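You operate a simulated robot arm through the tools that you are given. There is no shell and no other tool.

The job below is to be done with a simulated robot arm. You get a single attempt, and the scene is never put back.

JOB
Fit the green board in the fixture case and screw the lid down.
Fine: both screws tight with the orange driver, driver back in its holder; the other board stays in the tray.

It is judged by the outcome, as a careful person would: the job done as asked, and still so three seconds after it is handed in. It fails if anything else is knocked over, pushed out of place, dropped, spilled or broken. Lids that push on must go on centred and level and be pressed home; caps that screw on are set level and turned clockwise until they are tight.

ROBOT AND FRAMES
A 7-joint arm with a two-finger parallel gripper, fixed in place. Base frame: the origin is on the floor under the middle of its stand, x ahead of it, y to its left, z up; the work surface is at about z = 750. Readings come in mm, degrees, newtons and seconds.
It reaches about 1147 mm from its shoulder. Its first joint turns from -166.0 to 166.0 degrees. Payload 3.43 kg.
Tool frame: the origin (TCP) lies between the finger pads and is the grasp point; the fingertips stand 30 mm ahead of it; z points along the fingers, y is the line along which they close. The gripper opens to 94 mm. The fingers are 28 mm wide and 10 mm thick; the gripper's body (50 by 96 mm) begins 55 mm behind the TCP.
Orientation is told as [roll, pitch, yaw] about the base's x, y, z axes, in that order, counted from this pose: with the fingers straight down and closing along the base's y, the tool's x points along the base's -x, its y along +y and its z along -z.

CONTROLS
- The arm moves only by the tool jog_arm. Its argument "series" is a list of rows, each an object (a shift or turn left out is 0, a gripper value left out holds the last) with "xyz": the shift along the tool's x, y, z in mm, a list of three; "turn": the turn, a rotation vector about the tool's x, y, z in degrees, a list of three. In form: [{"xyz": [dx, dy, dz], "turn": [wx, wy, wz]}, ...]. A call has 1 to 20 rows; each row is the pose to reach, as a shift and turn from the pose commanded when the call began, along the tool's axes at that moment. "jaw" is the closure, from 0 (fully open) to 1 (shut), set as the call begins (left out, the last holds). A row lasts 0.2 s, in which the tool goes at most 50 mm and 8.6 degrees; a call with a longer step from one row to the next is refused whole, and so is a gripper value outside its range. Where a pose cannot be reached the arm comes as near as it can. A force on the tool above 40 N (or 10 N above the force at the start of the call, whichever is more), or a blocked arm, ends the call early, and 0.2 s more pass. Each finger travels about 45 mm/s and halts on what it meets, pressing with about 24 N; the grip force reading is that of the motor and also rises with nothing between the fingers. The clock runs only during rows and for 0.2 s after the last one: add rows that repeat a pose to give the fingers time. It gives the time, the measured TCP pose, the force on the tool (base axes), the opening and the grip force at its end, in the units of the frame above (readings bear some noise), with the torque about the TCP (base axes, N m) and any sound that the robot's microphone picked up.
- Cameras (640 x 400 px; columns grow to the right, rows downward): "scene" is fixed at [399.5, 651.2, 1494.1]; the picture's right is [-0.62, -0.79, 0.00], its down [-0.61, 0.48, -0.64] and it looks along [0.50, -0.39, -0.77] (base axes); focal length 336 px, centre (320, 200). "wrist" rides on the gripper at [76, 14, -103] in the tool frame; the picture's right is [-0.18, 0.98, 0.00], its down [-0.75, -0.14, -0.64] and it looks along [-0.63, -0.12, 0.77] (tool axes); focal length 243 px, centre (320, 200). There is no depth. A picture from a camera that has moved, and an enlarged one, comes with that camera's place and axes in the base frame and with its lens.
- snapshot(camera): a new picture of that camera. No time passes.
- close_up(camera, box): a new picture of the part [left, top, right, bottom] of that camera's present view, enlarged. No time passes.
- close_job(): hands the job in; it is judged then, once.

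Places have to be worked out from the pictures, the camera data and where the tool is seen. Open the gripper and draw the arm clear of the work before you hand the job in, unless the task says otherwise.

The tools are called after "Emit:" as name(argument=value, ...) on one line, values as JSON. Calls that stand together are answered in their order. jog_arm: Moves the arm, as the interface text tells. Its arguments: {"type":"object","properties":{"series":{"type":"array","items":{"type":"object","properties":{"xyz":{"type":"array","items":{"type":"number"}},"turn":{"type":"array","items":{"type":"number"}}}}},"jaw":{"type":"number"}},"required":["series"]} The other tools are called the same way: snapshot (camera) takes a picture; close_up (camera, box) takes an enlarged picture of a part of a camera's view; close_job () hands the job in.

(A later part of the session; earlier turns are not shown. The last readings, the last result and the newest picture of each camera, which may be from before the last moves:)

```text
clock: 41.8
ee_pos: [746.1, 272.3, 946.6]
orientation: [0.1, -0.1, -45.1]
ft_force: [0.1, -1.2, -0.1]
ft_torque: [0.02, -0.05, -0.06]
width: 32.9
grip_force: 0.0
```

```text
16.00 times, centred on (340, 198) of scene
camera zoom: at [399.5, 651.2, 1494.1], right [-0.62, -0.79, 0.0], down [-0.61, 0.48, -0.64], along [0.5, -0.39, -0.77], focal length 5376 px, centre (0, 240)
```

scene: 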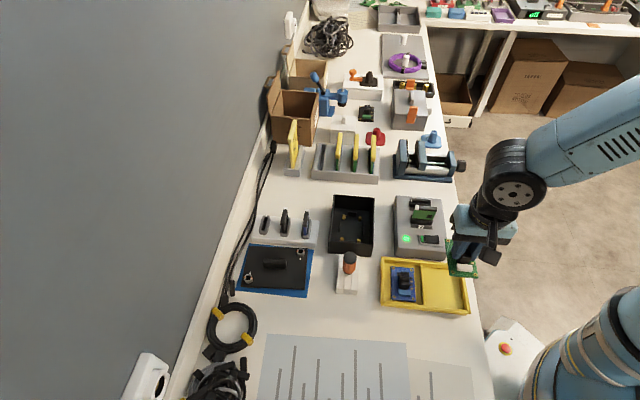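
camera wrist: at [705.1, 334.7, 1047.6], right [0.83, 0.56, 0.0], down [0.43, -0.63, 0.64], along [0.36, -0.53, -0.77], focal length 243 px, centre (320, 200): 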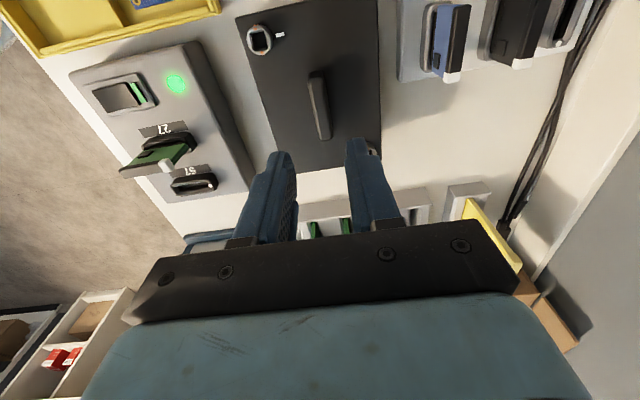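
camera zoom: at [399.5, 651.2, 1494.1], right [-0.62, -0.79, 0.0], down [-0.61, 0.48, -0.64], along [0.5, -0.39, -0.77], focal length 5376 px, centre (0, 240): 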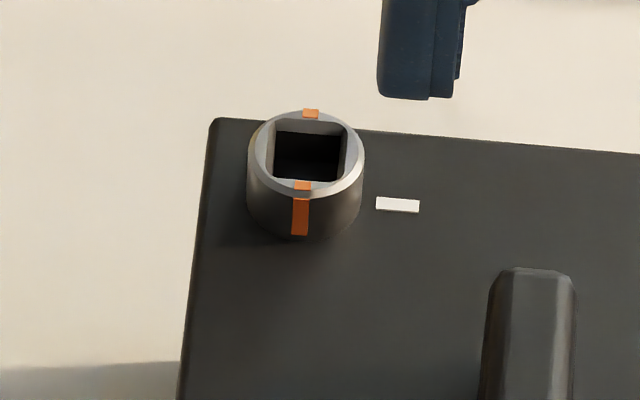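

Each fastener needs a clockwise turn to bring its orange marks round to the white mark. The driver handle is about 30 mm across, spanning z≈780–840 above the holder. I'll go over it at yaw +45°, which leaves room for a 90° clockwise turn.

Emit:
jog_arm(series=[{"xyz": [12.2, 0.1, 0], "turn": [0, 0, -8.2]}, {"xyz": [24.4, 0.2, 0], "turn": [0, 0, -16.4]}, {"xyz": [36.6, 0.3, 0], "turn": [0, 0, -24.6]}, {"xyz": [48.8, 0.4, 0], "turn": [0, 0, -32.8]}, {"xyz": [61, 0.5, 0], "turn": [0, 0, -41]}, {"xyz": [73.2, 0.6, 0], "turn": [0, 0, -49.2]}, {"xyz": [85.4, 0.7, 0], "turn": [0, 0, -57.4]}, {"xyz": [97.6, 0.8, 0], "turn": [0, 0, -65.6]}, {"xyz": [109.8, 0.9, 10], "turn": [0, 0, -73.8]}, {"xyz": [122, 1, 20], "turn": [0, 0, -82]}, {"xyz": [134.2, 1, 30], "turn": [0, 0, -90]}, {"xyz": [134.2, 1, 40], "turn": [0, 0, -90]}, {"xyz": [134.2, 1, 40], "turn": [0, 0, -90]}], jaw=0.3)

Emit:
snapshot(camera="wrist")

Emit:
close_up(camera="wrist", box=[230, 30, 410, 180])

Emit:
close_up(camera="scene", box=[310, 190, 400, 300])

```text
clock: 44.6
ee_pos: [653.4, 366.3, 906.3]
orientation: [0.0, 0.0, 45.0]
ft_force: [0.9, 0.9, -0.8]
ft_torque: [-0.02, 0.02, 0.0]
width: 65.8
grip_force: 0.0
```

```text
taken
camera wrist: at [590.8, 321.6, 1007.8], right [-0.56, 0.83, 0.0], down [0.63, 0.43, 0.64], along [0.53, 0.36, -0.77], focal length 243 px, centre (320, 200)
```

wrist: 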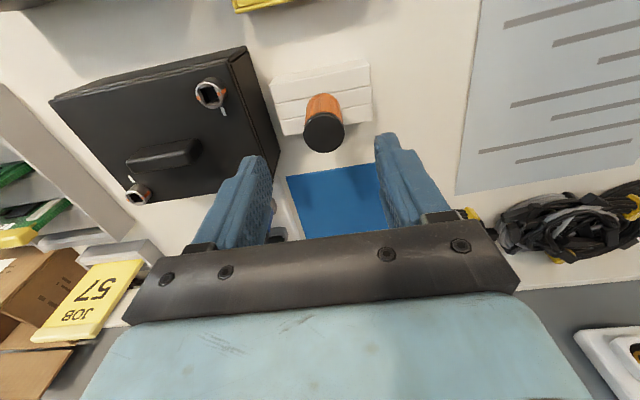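

```text
2.67 times, centred on (320, 105) of wrist
camera zoom: at [590.8, 321.6, 1007.8], right [-0.56, 0.83, 0.0], down [0.63, 0.43, 0.64], along [0.53, 0.36, -0.77], focal length 647 px, centre (320, 453)
```

zoom: 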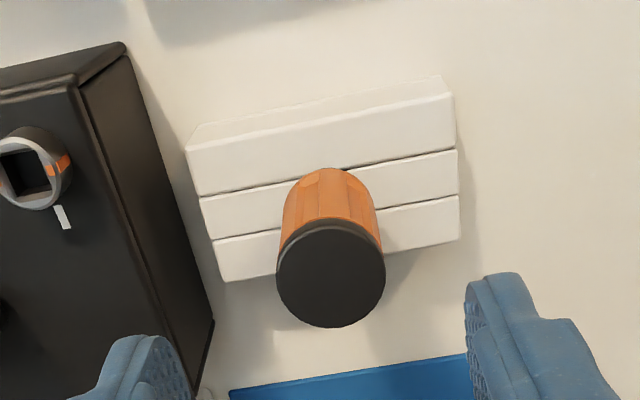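

```text
3.64 times, centred on (355, 245) of scene
camera zoom: at [399.5, 651.2, 1494.1], right [-0.62, -0.79, 0.0], down [-0.61, 0.48, -0.64], along [0.5, -0.39, -0.77], focal length 1222 px, centre (193, 36)
```

zoom: 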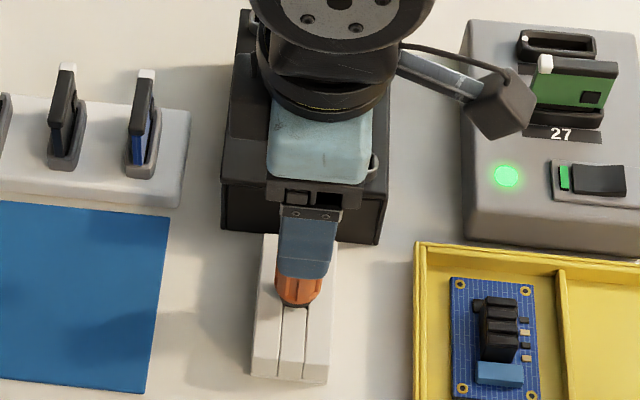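

The cap centre is about 2.7 mm to tool +y and 1.5 mm to −x of the tool axis. I'll correct that and lower around the handle with about 50 mm of opening.

Emit:
jog_arm(series=[{"xyz": [-1.5, 2.6, 0]}, {"xyz": [-1.5, 2.6, 15]}, {"xyz": [-1.5, 2.6, 35]}, {"xyz": [-1.5, 2.6, 50]}, {"xyz": [-1.5, 2.6, 50]}], jaw=0.45)

Emit:
close_up(camera="wrist", box=[220, 50, 420, 190])

Emit:
close_up(camera="scene", box=[310, 220, 390, 300])

```text
clock: 45.8
ee_pos: [652.6, 369.3, 856.9]
orientation: [0.1, 0.0, 44.9]
ft_force: [-0.1, 0.2, -0.8]
ft_torque: [0.03, 0.01, 0.01]
width: 51.6
grip_force: 0.1
```

```text
2.86 times, centred on (320, 120) of wrist
camera zoom: at [590.1, 325.1, 958.4], right [-0.56, 0.83, 0.0], down [0.63, 0.43, 0.64], along [0.53, 0.36, -0.77], focal length 693 px, centre (320, 429)
```

zoom: 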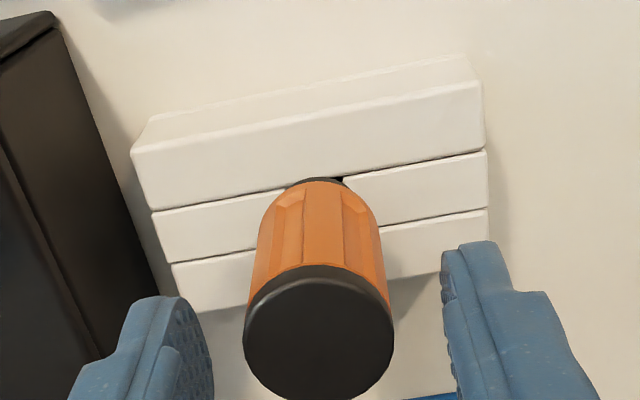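

```text
5.00 times, centred on (350, 260) of scene
camera zoom: at [399.5, 651.2, 1494.1], right [-0.62, -0.79, 0.0], down [-0.61, 0.48, -0.64], along [0.5, -0.39, -0.77], focal length 1680 px, centre (170, -100)
```

zoom: 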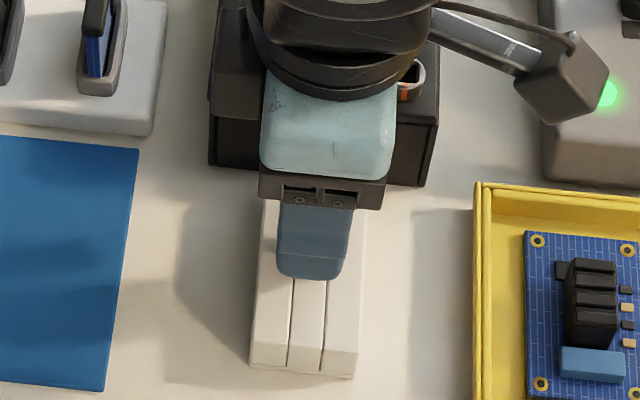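

The cap is centred between the fingers now. I'm lowering to TCP z≈813 so the tips stay just above the holder top.

Emit:
jog_arm(series=[{"xyz": [0, 0, 12]}, {"xyz": [0, 0, 24]}, {"xyz": [0, 0, 35]}, {"xyz": [0, 0, 41]}, {"xyz": [0, 0, 41]}], jaw=0.45)

Emit:
close_up(camera="wrist", box=[220, 50, 420, 190])

Emit:
close_up(camera="scene", box=[325, 240, 375, 300])

```text
clock: 47.0
ee_pos: [651.4, 371.1, 816.1]
orientation: [0.0, 0.0, 44.9]
ft_force: [0.2, 0.3, 0.5]
ft_torque: [-0.01, -0.04, 0.0]
width: 51.6
grip_force: 0.0
```

```text
2.86 times, centred on (320, 120) of wrist
camera zoom: at [589.7, 325.7, 917.4], right [-0.56, 0.83, 0.0], down [0.63, 0.43, 0.64], along [0.53, 0.36, -0.77], focal length 693 px, centre (320, 429)
```

zoom: 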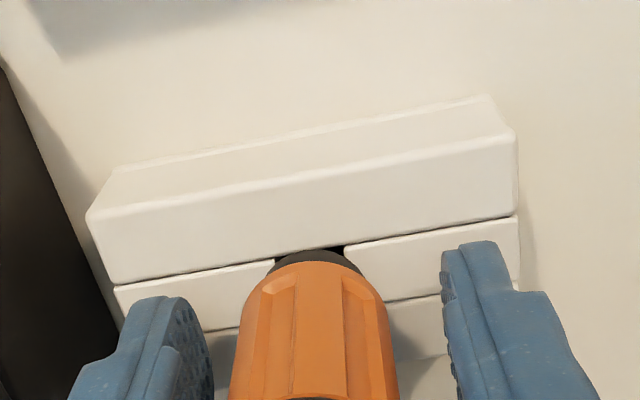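

```text
6.67 times, centred on (350, 270) of scene
camera zoom: at [399.5, 651.2, 1494.1], right [-0.62, -0.79, 0.0], down [-0.61, 0.48, -0.64], along [0.5, -0.39, -0.77], focal length 2240 px, centre (120, -267)
```

zoom: 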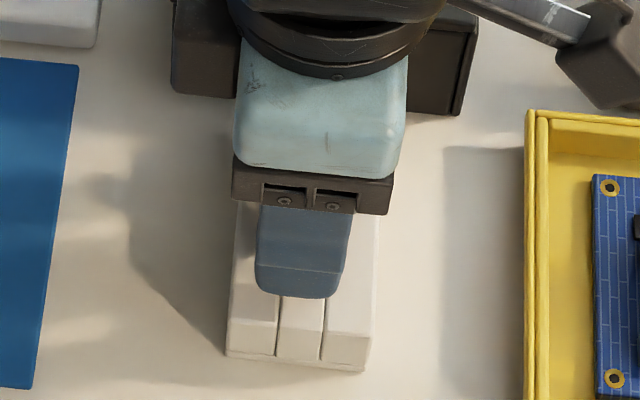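

The handle is between the fingers with the tips clear above the holder. I'm closing now.

Emit:
jog_arm(series=[{"xyz": [0, 0, 0]}, {"xyz": [0, 0, 0]}, {"xyz": [0, 0, 0]}, {"xyz": [0, 0, 0]}, {"xyz": [0, 0, 0]}], jaw=1)

Emit:
close_up(camera="wrist", box=[220, 50, 420, 190])

```text
clock: 48.2
ee_pos: [651.7, 370.7, 816.9]
orientation: [0.0, 0.0, 44.9]
ft_force: [-0.5, -0.8, 0.8]
ft_torque: [-0.02, 0.03, 0.01]
width: 29.3
grip_force: 23.8
```

```text
2.86 times, centred on (320, 120) of wrist
camera zoom: at [589.8, 325.7, 917.5], right [-0.56, 0.83, 0.0], down [0.63, 0.43, 0.64], along [0.53, 0.36, -0.77], focal length 693 px, centre (320, 429)
```

zoom: 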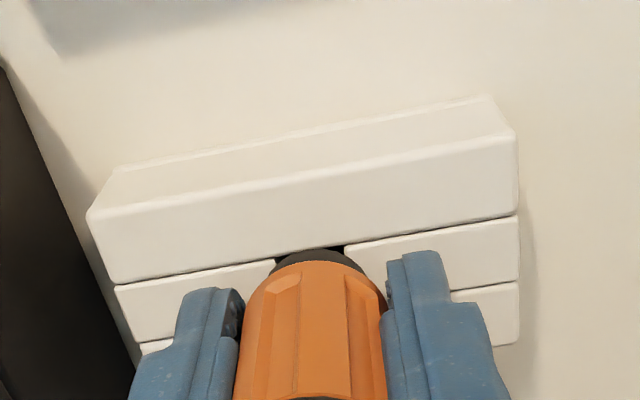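

The driver is gripped at 29.3 mm with no side load. I'll lift it straight up out of the holder.

Emit:
jog_arm(series=[{"xyz": [0, 0, -5]}, {"xyz": [0, 0, -10]}, {"xyz": [0, 0, -18]}, {"xyz": [0, 0, -30]}, {"xyz": [0, 0, -50]}, {"xyz": [0, 0, -75]}, {"xyz": [0, 0, -95]}, {"xyz": [0, 0, -95]}], jaw=1)

Emit:
snapshot(camera="wrist")

Emit:
close_up(camera="wrist", box=[230, 30, 410, 180])

Emit:
close_up(camera="scene", box=[320, 200, 390, 300])

```text
clock: 50.0
ee_pos: [651.3, 369.0, 912.2]
orientation: [-0.1, 0.1, 44.9]
ft_force: [-0.2, -0.7, -1.2]
ft_torque: [0.01, 0.0, -0.03]
width: 29.2
grip_force: 23.7
```

```text
taken
camera wrist: at [588.8, 325.5, 1013.1], right [-0.56, 0.83, 0.0], down [0.63, 0.43, 0.64], along [0.53, 0.36, -0.77], focal length 243 px, centre (320, 200)
```

wrist: 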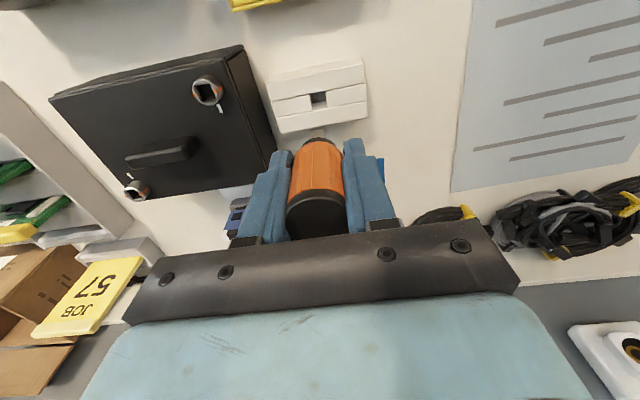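

```text
2.67 times, centred on (320, 105) of wrist
camera zoom: at [588.8, 325.5, 1013.1], right [-0.56, 0.83, 0.0], down [0.63, 0.43, 0.64], along [0.53, 0.36, -0.77], focal length 647 px, centre (320, 453)
```

zoom: 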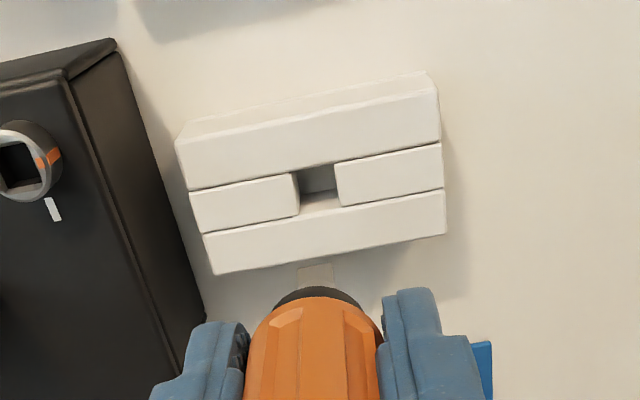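

```text
4.00 times, centred on (355, 250) of scene
camera zoom: at [399.5, 651.2, 1494.1], right [-0.62, -0.79, 0.0], down [-0.61, 0.48, -0.64], along [0.5, -0.39, -0.77], focal length 1344 px, centre (180, 0)
```

zoom: 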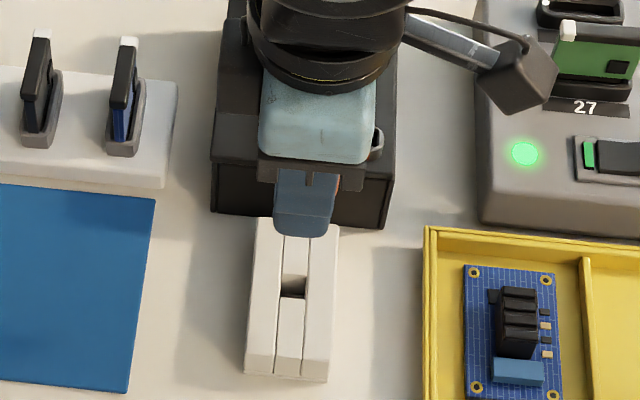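

The driver is out, and its square bit lines up with the tool axes. I'll zoom on the cap and the bit to find the driver axis relative to the tool axis.

Emit:
close_up(camera="wrist", box=[270, 120, 370, 245])

Emit:
close_up(camera="scene", box=[335, 230, 365, 265])

Emit:
close_up(camera="wrist", box=[290, 110, 350, 150])

```text
3.20 times, centred on (320, 182) of wrist
camera zoom: at [588.8, 325.5, 1013.1], right [-0.56, 0.83, 0.0], down [0.63, 0.43, 0.64], along [0.53, 0.36, -0.77], focal length 776 px, centre (320, 256)
```

zoom: 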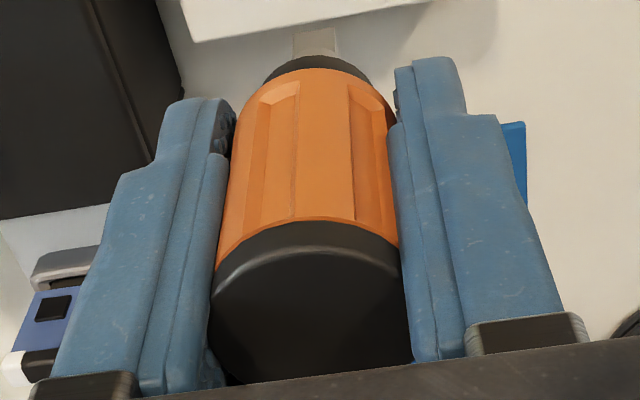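

```text
11.43 times, centred on (350, 248) of scene
camera zoom: at [399.5, 651.2, 1494.1], right [-0.62, -0.79, 0.0], down [-0.61, 0.48, -0.64], along [0.5, -0.39, -0.77], focal length 3840 px, centre (-23, -343)
```

zoom: 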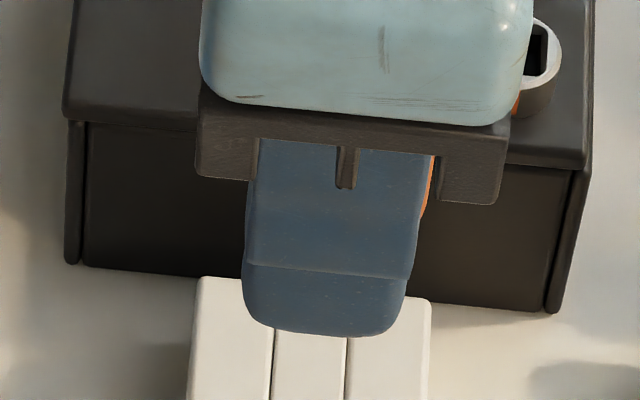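

```text
10.00 times, centred on (320, 130) of wrist
camera zoom: at [588.8, 325.5, 1013.1], right [-0.56, 0.83, 0.0], down [0.63, 0.43, 0.64], along [0.53, 0.36, -0.77], focal length 2426 px, centre (320, 900)
```

zoom: 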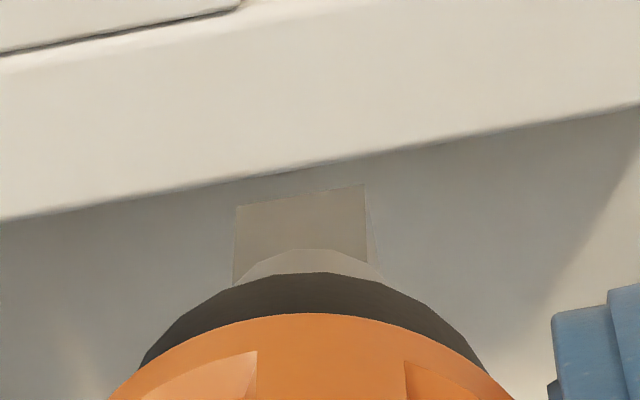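

The bit is about 9 mm square, parallel to the tool axes and near the tool axis. I'll move it over the front fastener at about (681, 288), staying above the lid.

Emit:
jog_arm(series=[{"xyz": [12.5, -25.7, 0]}, {"xyz": [25, -51.5, 0]}, {"xyz": [37.5, -77.2, 0]}, {"xyz": [37.5, -77.2, 6]}, {"xyz": [37.5, -77.2, 6]}], jaw=1)

Emit:
close_up(camera="wrist", box=[260, 60, 380, 160])

Emit:
close_up(camera="scene", box=[330, 190, 400, 260])

```text
clock: 51.2
ee_pos: [680.1, 288.1, 903.9]
orientation: [-0.1, 0.1, 44.9]
ft_force: [-1.1, -0.8, -0.1]
ft_torque: [-0.01, -0.03, 0.01]
width: 29.6
grip_force: 23.8
```

```text
4.00 times, centred on (320, 110) of wrist
camera zoom: at [617.7, 244.0, 1005.6], right [-0.56, 0.83, 0.0], down [0.63, 0.43, 0.64], along [0.53, 0.36, -0.77], focal length 970 px, centre (320, 560)
```

zoom: 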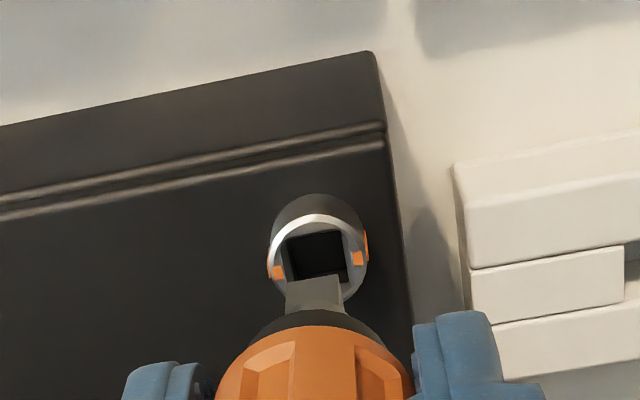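

```text
5.71 times, centred on (365, 225) of scene
camera zoom: at [399.5, 651.2, 1494.1], right [-0.62, -0.79, 0.0], down [-0.61, 0.48, -0.64], along [0.5, -0.39, -0.77], focal length 1920 px, centre (63, 57)
```

zoom: 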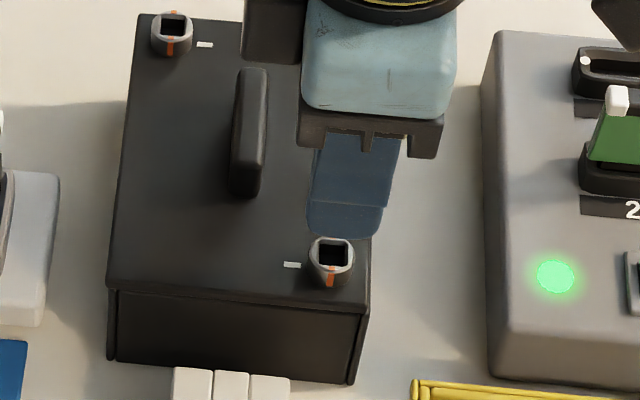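

Emit:
close_up(camera="wrist", box=[296, 105, 344, 140])

```text
11.43 times, centred on (320, 122) of wrist
camera zoom: at [617.7, 244.0, 1005.6], right [-0.56, 0.83, 0.0], down [0.63, 0.43, 0.64], along [0.53, 0.36, -0.77], focal length 2773 px, centre (320, 1086)
```

zoom: 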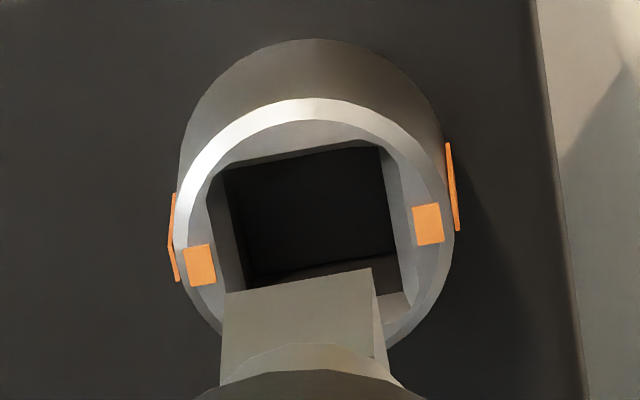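

The socket opening is about 10.6 mm with a chamfer, and the 9 mm bit is nearly over its centre. I'll lower 11 mm and re-measure at a small gap.

Emit:
jog_arm(series=[{"xyz": [0, 0, 4]}, {"xyz": [0, 0, 8]}, {"xyz": [0, 0, 11]}, {"xyz": [0, 0, 11]}], jaw=1)

Emit:
close_up(camera="wrist", box=[296, 105, 344, 140])

Emit:
close_up(camera="scene", box=[355, 215, 385, 250])

```text
clock: 52.2
ee_pos: [680.0, 288.6, 893.9]
orientation: [0.0, 0.1, 44.9]
ft_force: [0.5, 0.5, -1.1]
ft_torque: [-0.01, -0.03, -0.05]
width: 29.6
grip_force: 23.8
```

```text
11.43 times, centred on (320, 122) of wrist
camera zoom: at [618.4, 244.0, 995.3], right [-0.56, 0.83, 0.0], down [0.63, 0.43, 0.64], along [0.53, 0.36, -0.77], focal length 2773 px, centre (320, 1086)
```

zoom: 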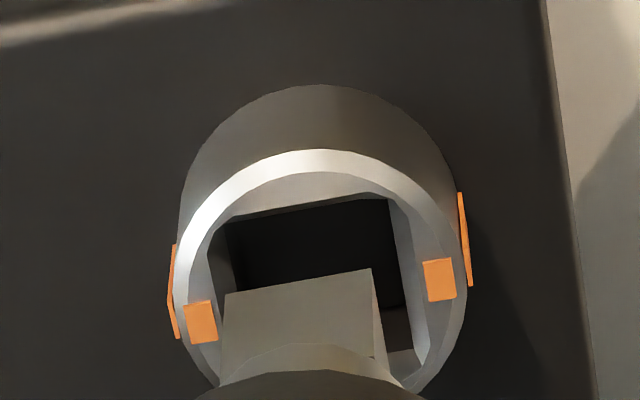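

```text
11.43 times, centred on (370, 232) of scene
camera zoom: at [399.5, 651.2, 1494.1], right [-0.62, -0.79, 0.0], down [-0.61, 0.48, -0.64], along [0.5, -0.39, -0.77], focal length 3840 px, centre (-251, -171)
```

zoom: 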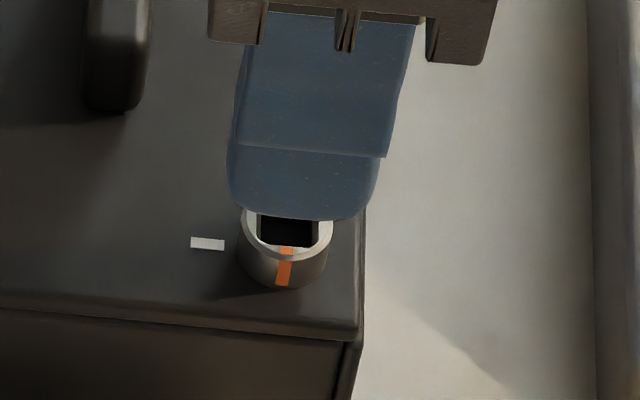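

Relative to the bit, the socket centre is about +0.4 mm in x and +0.6 mm in y. I'll apply that, lower 4 mm and check again.

Emit:
jog_arm(series=[{"xyz": [0.4, 0.6, 0]}, {"xyz": [0.4, 0.6, 2]}, {"xyz": [0.4, 0.6, 4]}, {"xyz": [0.4, 0.6, 4]}], jaw=1)

Emit:
close_up(camera="wrist", box=[296, 105, 344, 140])

```text
clock: 53.2
ee_pos: [680.7, 289.8, 890.6]
orientation: [0.0, 0.0, 45.0]
ft_force: [0.2, 0.1, -1.1]
ft_torque: [0.0, 0.02, 0.02]
width: 29.4
grip_force: 23.5
```

```text
11.43 times, centred on (320, 122) of wrist
camera zoom: at [617.7, 244.2, 991.3], right [-0.56, 0.83, 0.0], down [0.63, 0.43, 0.64], along [0.53, 0.36, -0.77], focal length 2773 px, centre (320, 1086)
```

zoom: 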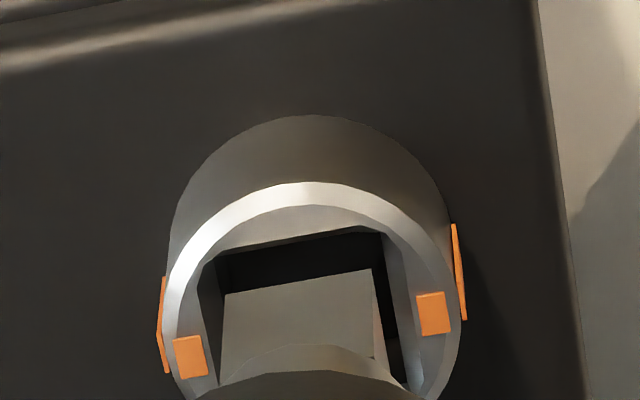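

The bit and socket centres now agree to within a few tenths of a millimetre. I'm lowering the bit into the socket and watching the force.

Emit:
jog_arm(series=[{"xyz": [0, 0, 1.5]}, {"xyz": [0, 0, 3]}, {"xyz": [0, 0, 4.5]}, {"xyz": [0, 0, 6]}, {"xyz": [0, 0, 6]}], jaw=1)

Emit:
close_up(camera="wrist", box=[290, 105, 350, 145])

```text
clock: 54.4
ee_pos: [680.7, 290.0, 883.9]
orientation: [0.0, -0.1, 44.9]
ft_force: [0.2, -0.4, -1.0]
ft_torque: [-0.01, 0.01, 0.01]
width: 29.6
grip_force: 24.0
```

```text
10.00 times, centred on (320, 125) of wrist
camera zoom: at [618.1, 244.7, 985.6], right [-0.56, 0.83, 0.0], down [0.63, 0.43, 0.64], along [0.53, 0.36, -0.77], focal length 2426 px, centre (320, 950)
```

zoom: 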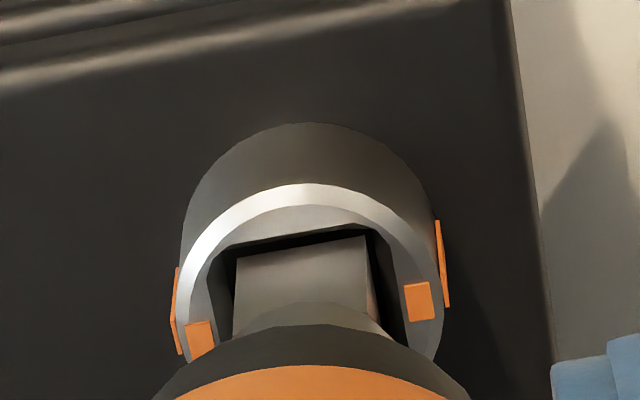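

No contact yet and the bit is entering the socket opening. I'll continue down in small steps.

Emit:
jog_arm(series=[{"xyz": [0, 0, 1]}, {"xyz": [0, 0, 2]}, {"xyz": [0, 0, 3]}, {"xyz": [0, 0, 4]}, {"xyz": [0, 0, 4]}], jaw=1)

Emit:
close_up(camera="wrist", box=[290, 105, 350, 145])

Emit:
close_up(camera="scene", box=[350, 205, 390, 250])

```text
clock: 55.6
ee_pos: [679.7, 288.3, 881.0]
orientation: [0.0, 0.0, 44.9]
ft_force: [-0.5, -0.6, 1.7]
ft_torque: [-0.01, 0.05, 0.0]
width: 29.4
grip_force: 24.0
```

```text
10.00 times, centred on (320, 125) of wrist
camera zoom: at [617.5, 244.5, 981.5], right [-0.56, 0.83, 0.0], down [0.63, 0.43, 0.64], along [0.53, 0.36, -0.77], focal length 2426 px, centre (320, 950)
```

zoom: 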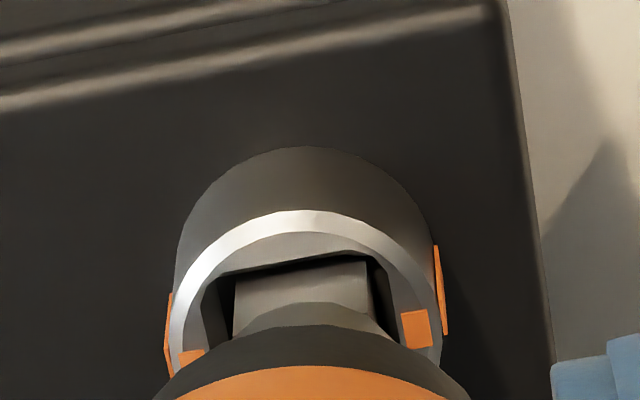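

```text
8.89 times, centred on (370, 228) of scene
camera zoom: at [399.5, 651.2, 1494.1], right [-0.62, -0.79, 0.0], down [-0.61, 0.48, -0.64], along [0.5, -0.39, -0.77], focal length 2986 px, centre (-124, -44)
```

zoom: 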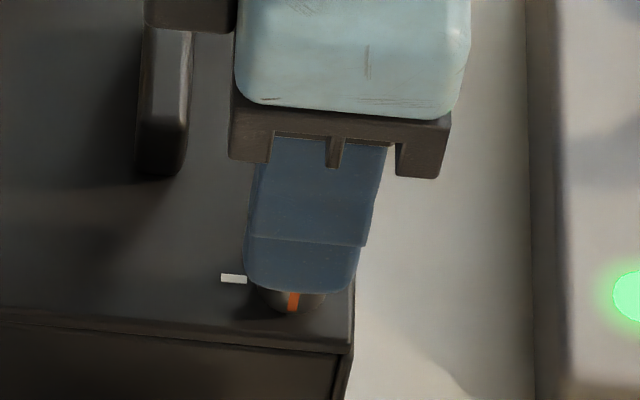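

Emit:
jog_arm(series=[{"xyz": [0, 0, 1]}, {"xyz": [0, 0, 2]}, {"xyz": [0, 0, 2]}], jaw=1)

Emit:
close_up(camera="wrist", box=[290, 105, 350, 145])

```text
clock: 56.4
ee_pos: [679.6, 288.5, 879.1]
orientation: [0.1, -0.1, 45.0]
ft_force: [-0.3, 0.5, 17.0]
ft_torque: [0.1, 0.13, -0.01]
width: 29.7
grip_force: 24.1
```

```text
10.00 times, centred on (320, 125) of wrist
camera zoom: at [617.1, 244.3, 980.5], right [-0.56, 0.83, 0.0], down [0.63, 0.43, 0.64], along [0.53, 0.36, -0.77], focal length 2426 px, centre (320, 950)
```

zoom: 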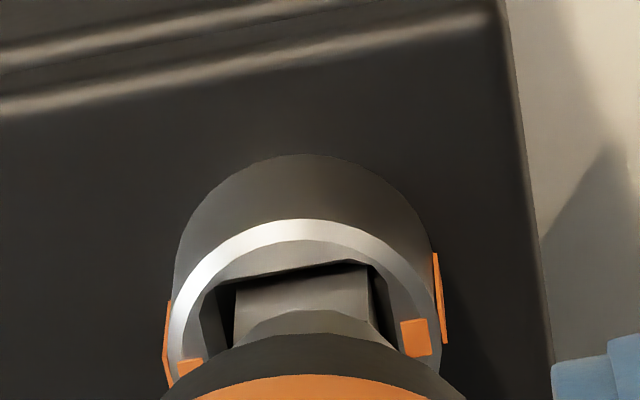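

The bit has bottomed in the socket with 17 N of contact. I'll start turning clockwise (positive about tool z), adjusting for the small axis offset.

Emit:
jog_arm(series=[{"xyz": [-0.05, -0.1, 0], "turn": [0, 0, 8]}, {"xyz": [-0.1, -0.2, 0], "turn": [0, 0, 16]}, {"xyz": [-0.13, -0.3, 0], "turn": [0, 0, 24]}, {"xyz": [-0.15, -0.39, 0], "turn": [0, 0, 32]}, {"xyz": [-0.15, -0.5, 0], "turn": [0, 0, 40]}, {"xyz": [-0.14, -0.6, 0], "turn": [0, 0, 48]}, {"xyz": [-0.14, -0.6, 0], "turn": [0, 0, 48]}], jaw=1)

Emit:
close_up(camera="wrist", box=[280, 95, 360, 150])

Emit:
close_up(camera="scene", box=[350, 205, 390, 250])

```text
clock: 58.0
ee_pos: [679.4, 287.4, 877.9]
orientation: [-0.1, 0.0, -3.2]
ft_force: [1.8, -3.5, 11.4]
ft_torque: [-0.21, -0.03, 0.03]
width: 29.0
grip_force: 24.2
```

```text
7.27 times, centred on (320, 122) of wrist
camera zoom: at [606.2, 305.5, 979.3], right [0.24, 0.97, 0.0], down [0.74, -0.18, 0.64], along [0.62, -0.15, -0.77], focal length 1764 px, centre (320, 764)
```

zoom: 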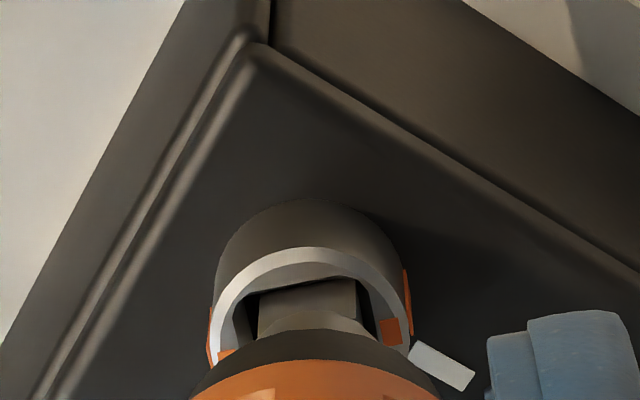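

```text
8.89 times, centred on (370, 228) of scene
camera zoom: at [399.5, 651.2, 1494.1], right [-0.62, -0.79, 0.0], down [-0.61, 0.48, -0.64], along [0.5, -0.39, -0.77], focal length 2986 px, centre (-124, -44)
```

zoom: 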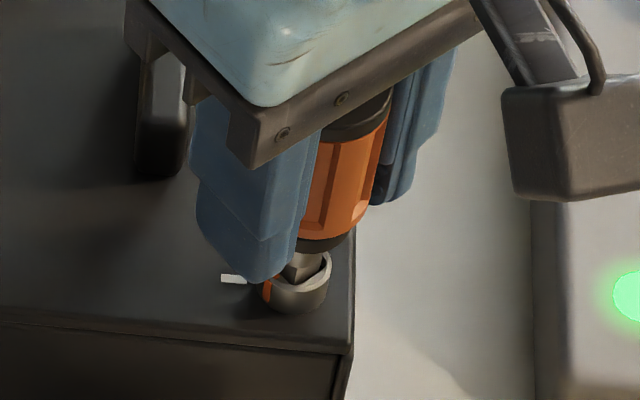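

The fastener is turning with the driver and its orange mark is closing on the white mark. I'll continue the turn.

Emit:
jog_arm(series=[{"xyz": [0.02, -0.1, 0], "turn": [0, 0, 7]}, {"xyz": [0.05, -0.2, 0], "turn": [0, 0, 14]}, {"xyz": [0.08, -0.3, 0], "turn": [0, 0, 21]}, {"xyz": [0.1, -0.4, 0], "turn": [0, 0, 28]}, {"xyz": [0.15, -0.45, 0], "turn": [0, 0, 35]}, {"xyz": [0.2, -0.5, 0], "turn": [0, 0, 42]}, {"xyz": [0.2, -0.5, 0], "turn": [0, 0, 42]}], jaw=1)

Emit:
close_up(camera="wrist", box=[280, 95, 360, 150])

Emit:
close_up(camera="scene", box=[350, 205, 390, 250])

```text
clock: 59.6
ee_pos: [679.5, 287.1, 878.8]
orientation: [-0.2, 0.0, -45.2]
ft_force: [-3.4, -5.4, 6.2]
ft_torque: [-0.27, 0.25, 0.03]
width: 29.4
grip_force: 24.1
```

```text
7.27 times, centred on (320, 122) of wrist
camera zoom: at [637.9, 351.1, 979.2], right [0.83, 0.56, 0.0], down [0.43, -0.63, 0.64], along [0.36, -0.53, -0.77], focal length 1764 px, centre (320, 764)
```

zoom: 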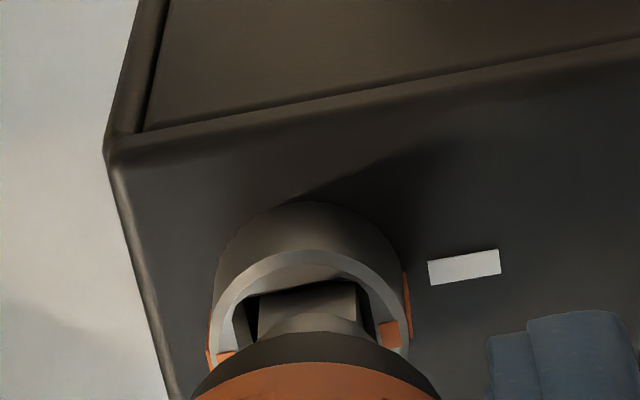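

```text
8.89 times, centred on (370, 228) of scene
camera zoom: at [399.5, 651.2, 1494.1], right [-0.62, -0.79, 0.0], down [-0.61, 0.48, -0.64], along [0.5, -0.39, -0.77], focal length 2986 px, centre (-124, -44)
```

zoom: 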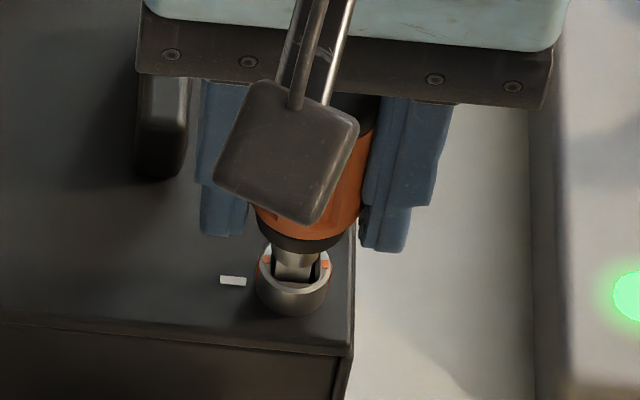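

The screw has followed about 90° and there's no torque resistance yet, so it isn't tight. I'll keep turning and watch the torque.

Emit:
jog_arm(series=[{"xyz": [0.05, -0.05, 0], "turn": [0, 0, 6]}, {"xyz": [0.1, -0.1, 0], "turn": [0, 0, 12]}, {"xyz": [0.15, -0.15, 0], "turn": [0, 0, 18]}, {"xyz": [0.2, -0.2, 0], "turn": [0, 0, 24]}, {"xyz": [0.2, -0.2, 0], "turn": [0, 0, 24]}], jaw=1)

Emit:
close_up(camera="wrist", box=[280, 95, 360, 150])

Emit:
close_up(camera="scene", box=[350, 205, 390, 250])

```text
clock: 60.8
ee_pos: [679.3, 287.4, 877.7]
orientation: [-0.2, 0.0, -69.2]
ft_force: [-9.5, -6.8, -4.4]
ft_torque: [-0.35, 0.51, 0.16]
width: 29.4
grip_force: 24.1
```

```text
7.27 times, centred on (320, 122) of wrist
camera zoom: at [667.1, 363.1, 979.2], right [0.98, 0.18, 0.0], down [0.14, -0.75, 0.64], along [0.11, -0.63, -0.77], focal length 1764 px, centre (320, 764)
```

zoom: 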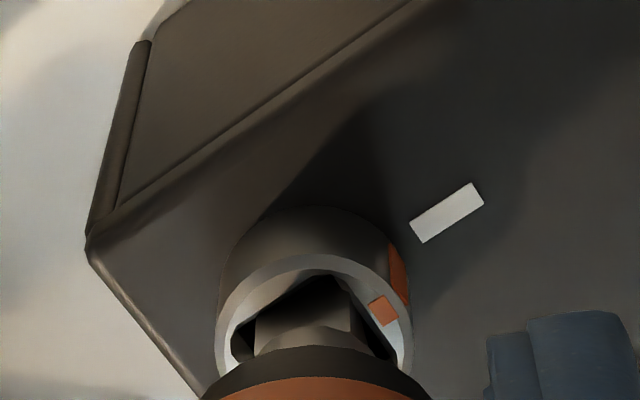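

```text
8.89 times, centred on (370, 228) of scene
camera zoom: at [399.5, 651.2, 1494.1], right [-0.62, -0.79, 0.0], down [-0.61, 0.48, -0.64], along [0.5, -0.39, -0.77], focal length 2986 px, centre (-124, -44)
```

zoom: 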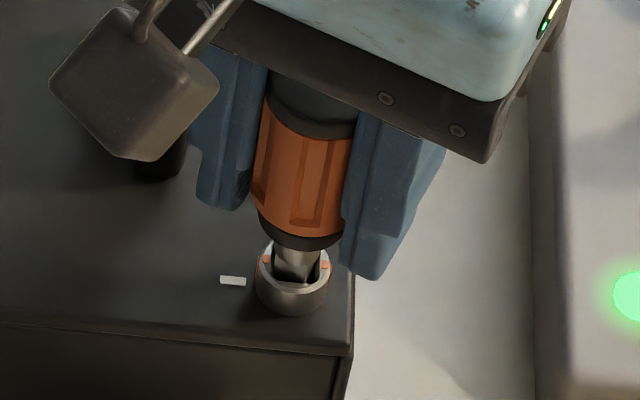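

The fastener stopped with its orange mark lined up with the white mark, while the bit turned on inside the socket and torque began to rise. I'll take out the sideways load and turn a little further to confirm a hard stop.

Emit:
jog_arm(series=[{"xyz": [-0.1, -0.4, 0.5], "turn": [0, 0, 0]}, {"xyz": [-0.2, -0.75, 1.0], "turn": [0, 0, 3]}, {"xyz": [-0.2, -0.75, 1.0], "turn": [0, 0, 6]}, {"xyz": [-0.2, -0.75, 1.0], "turn": [0, 0, 8]}, {"xyz": [-0.2, -0.75, 1.0], "turn": [0, 0, 8]}], jaw=1)

Emit:
close_up(camera="wrist", box=[280, 95, 360, 150])

Emit:
close_up(camera="scene", box=[350, 205, 390, 250])

```text
clock: 62.0
ee_pos: [678.3, 286.9, 877.2]
orientation: [0.0, -0.1, -77.0]
ft_force: [-7.2, -4.7, 2.8]
ft_torque: [-0.21, 0.35, 0.14]
width: 28.8
grip_force: 23.5
```

```text
7.27 times, centred on (320, 122) of wrist
camera zoom: at [677.6, 363.9, 978.8], right [1.0, 0.04, 0.0], down [0.03, -0.77, 0.64], along [0.03, -0.64, -0.77], focal length 1764 px, centre (320, 764)
```

zoom: 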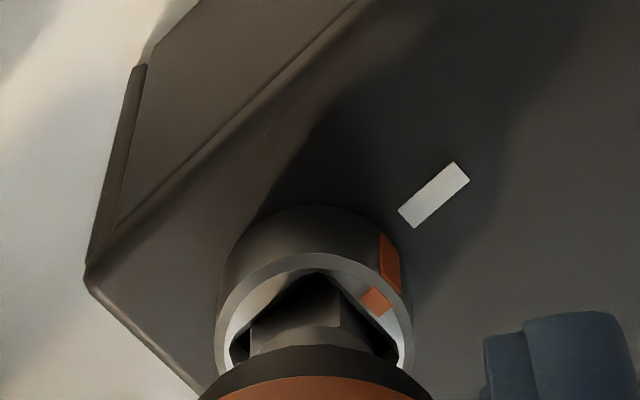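

```text
8.89 times, centred on (370, 228) of scene
camera zoom: at [399.5, 651.2, 1494.1], right [-0.62, -0.79, 0.0], down [-0.61, 0.48, -0.64], along [0.5, -0.39, -0.77], focal length 2986 px, centre (-124, -44)
```

zoom: 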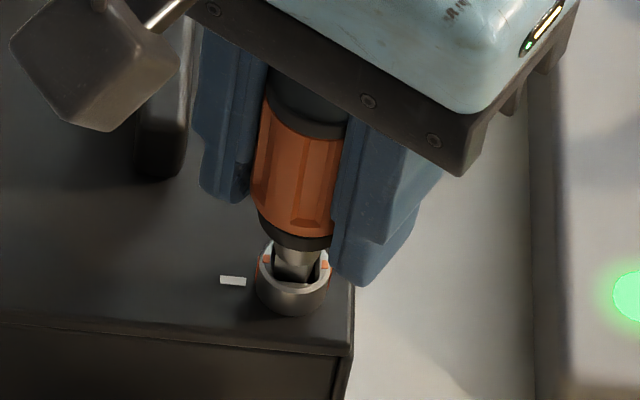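

Emit:
close_up(camera="scene", box=[358, 228, 378, 242])

Emit:
close_up(camera="wrist", box=[300, 110, 345, 145])

```text
16.00 times, centred on (368, 235) of scene
camera zoom: at [399.5, 651.2, 1494.1], right [-0.62, -0.79, 0.0], down [-0.61, 0.48, -0.64], along [0.5, -0.39, -0.77], focal length 5376 px, centre (-448, -360)
```

zoom: 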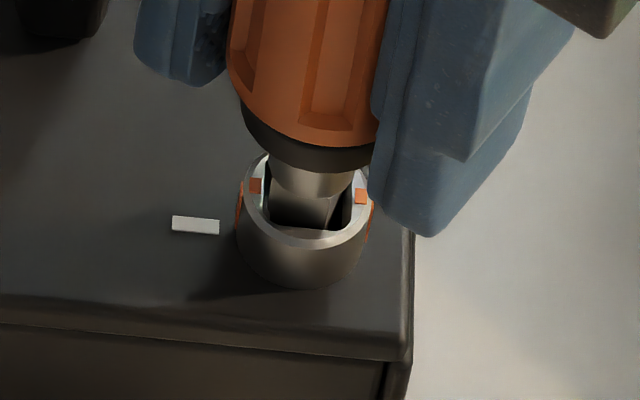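

```text
11.43 times, centred on (322, 128) of wrist
camera zoom: at [677.6, 363.9, 978.8], right [1.0, 0.04, 0.0], down [0.03, -0.77, 0.64], along [0.03, -0.64, -0.77], focal length 2773 px, centre (291, 1029)
```

zoom: 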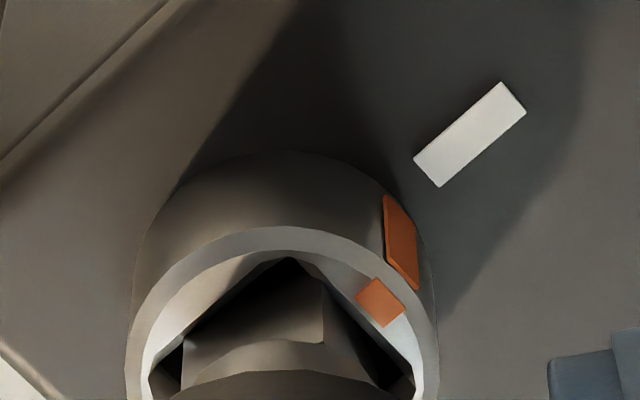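

The orange marks lie exactly along the white mark's direction, so the fastener is at its stop. The bit has taken up its play in the socket, so I'll add a few more degrees to see real tightening torque.

Emit:
jog_arm(series=[{"xyz": [0, 0, 0.5], "turn": [0, 0, 3]}, {"xyz": [0, 0, 0.8], "turn": [0, 0, 6]}, {"xyz": [0, 0, 0.8], "turn": [0, 0, 6]}], jaw=1)

Emit:
close_up(camera="wrist", box=[300, 110, 345, 145])

Emit:
close_up(camera="scene", box=[358, 222, 378, 242])

```text
clock: 62.8
ee_pos: [679.3, 287.4, 877.1]
orientation: [0.1, -0.1, -83.1]
ft_force: [-7.7, -4.0, 12.6]
ft_torque: [-0.14, 0.37, 0.32]
width: 28.8
grip_force: 23.7
```

```text
11.43 times, centred on (322, 128) of wrist
camera zoom: at [685.5, 363.7, 978.5], right [1.0, -0.06, 0.0], down [-0.05, -0.77, 0.64], along [-0.04, -0.64, -0.77], focal length 2773 px, centre (291, 1029)
```

zoom: 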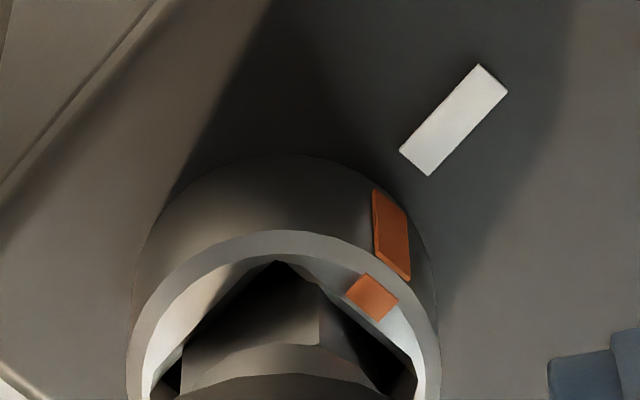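

```text
16.00 times, centred on (368, 232) of scene
camera zoom: at [399.5, 651.2, 1494.1], right [-0.62, -0.79, 0.0], down [-0.61, 0.48, -0.64], along [0.5, -0.39, -0.77], focal length 5376 px, centre (-448, -312)
```

zoom: 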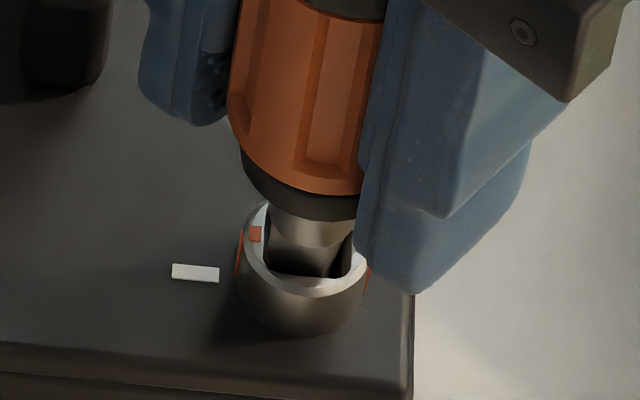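

Torque has risen to 0.32 N·m against the stop and the mark hasn't moved. I'll give one more small push to confirm it's firm.

Emit:
jog_arm(series=[{"xyz": [0, 0, 0], "turn": [0, 0, 3]}, {"xyz": [0, 0, 0], "turn": [0, 0, 5]}, {"xyz": [0, 0, 0], "turn": [0, 0, 5]}], jaw=1)

Emit:
close_up(camera="wrist", box=[300, 110, 345, 145])

```text
clock: 63.6
ee_pos: [678.4, 287.4, 876.0]
orientation: [0.0, 0.0, -88.1]
ft_force: [-7.8, -2.8, 10.3]
ft_torque: [-0.04, 0.38, 0.32]
width: 28.9
grip_force: 24.1
```

```text
11.43 times, centred on (322, 128) of wrist
camera zoom: at [692.4, 363.0, 977.8], right [0.99, -0.15, 0.0], down [-0.12, -0.76, 0.64], along [-0.1, -0.63, -0.77], focal length 2773 px, centre (291, 1029)
```

zoom: 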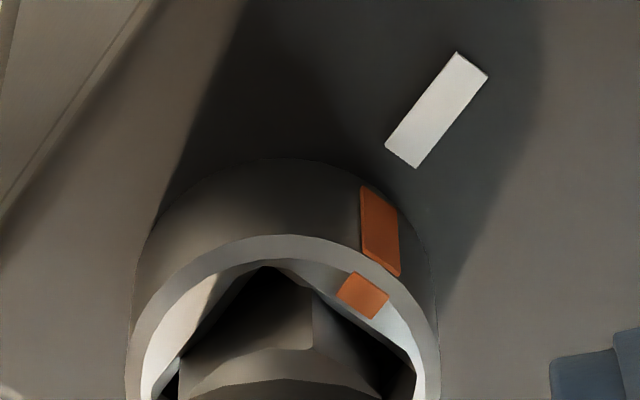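

Torque levels off at 0.32 N·m, where the handle slips slightly in the grip, so the fastener is hard against its stop. I'll take off the downward load, unwind a few degrees inside the bit's play, and then lift out.

Emit:
jog_arm(series=[{"xyz": [0, 0, -0.7], "turn": [0, 0, 0]}, {"xyz": [0, 0, -1.2], "turn": [0, 0, -3]}, {"xyz": [0, 0, -1.6], "turn": [0, 0, -7]}, {"xyz": [0, 0, -1.6], "turn": [0, 0, -7]}], jaw=1)

Emit:
close_up(camera="wrist", box=[300, 110, 345, 145])

```text
clock: 64.6
ee_pos: [679.9, 287.5, 879.1]
orientation: [-0.1, 0.0, -81.0]
ft_force: [-4.8, 0.1, -11.8]
ft_torque: [0.02, 0.2, 0.11]
width: 29.0
grip_force: 24.2
```

```text
11.43 times, centred on (322, 128) of wrist
camera zoom: at [683.0, 363.9, 978.6], right [1.0, -0.03, 0.0], down [-0.02, -0.77, 0.64], along [-0.02, -0.64, -0.77], focal length 2773 px, centre (291, 1029)
```

zoom: 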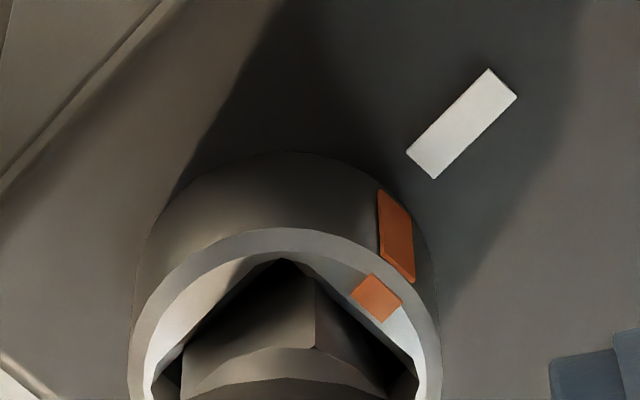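

Emit:
jog_arm(series=[{"xyz": [0, 0, 0.3], "turn": [0, 0, -3]}, {"xyz": [0, 0, 0.3], "turn": [0, 0, -6]}, {"xyz": [0, 0, 0.3], "turn": [0, 0, -9]}, {"xyz": [0, 0, 0.3], "turn": [0, 0, -9]}], jaw=1)

Emit:
close_up(camera="wrist", box=[300, 110, 345, 145])

```text
clock: 65.6
ee_pos: [679.4, 287.7, 878.3]
orientation: [0.0, 0.0, -72.1]
ft_force: [-1.2, -2.0, -0.7]
ft_torque: [-0.11, 0.11, 0.02]
width: 28.8
grip_force: 23.8
```

```text
11.43 times, centred on (322, 128) of wrist
camera zoom: at [670.9, 363.3, 979.1], right [0.99, 0.13, 0.0], down [0.1, -0.76, 0.64], along [0.08, -0.64, -0.77], focal length 2773 px, centre (291, 1029)
```

zoom: 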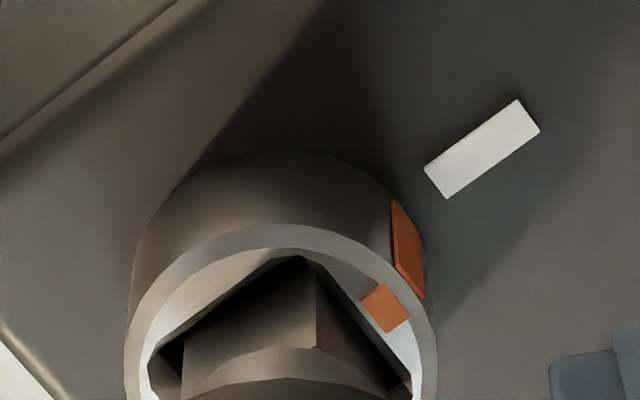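

The loads are back to zero. I'm lifting the bit straight out of the socket.

Emit:
jog_arm(series=[{"xyz": [0, 0, -3]}, {"xyz": [0, 0, -7]}, {"xyz": [0, 0, -13]}, {"xyz": [0, 0, -22]}, {"xyz": [0, 0, -30]}, {"xyz": [0, 0, -30]}], jaw=1)

Emit:
close_up(camera="wrist", box=[280, 95, 360, 150])

Emit:
close_up(camera="scene", box=[350, 215, 390, 250])

```text
clock: 67.0
ee_pos: [679.4, 287.2, 907.4]
orientation: [-0.1, 0.0, -72.1]
ft_force: [0.2, -0.3, -1.1]
ft_torque: [0.01, 0.01, 0.01]
width: 28.9
grip_force: 24.5
```

```text
7.27 times, centred on (320, 122) of wrist
camera zoom: at [671.2, 363.8, 1008.7], right [0.99, 0.13, 0.0], down [0.1, -0.76, 0.64], along [0.08, -0.64, -0.77], focal length 1764 px, centre (320, 764)
```

zoom: 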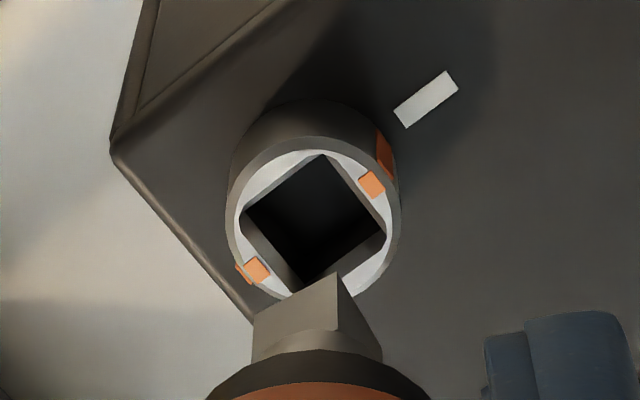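

```text
11.43 times, centred on (370, 232) of scene
camera zoom: at [399.5, 651.2, 1494.1], right [-0.62, -0.79, 0.0], down [-0.61, 0.48, -0.64], along [0.5, -0.39, -0.77], focal length 3840 px, centre (-251, -171)
```

zoom: 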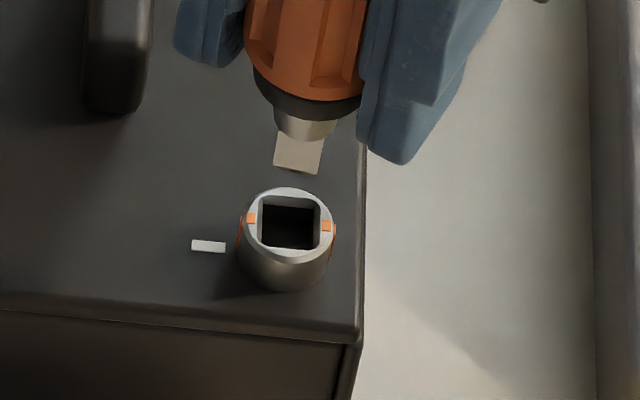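

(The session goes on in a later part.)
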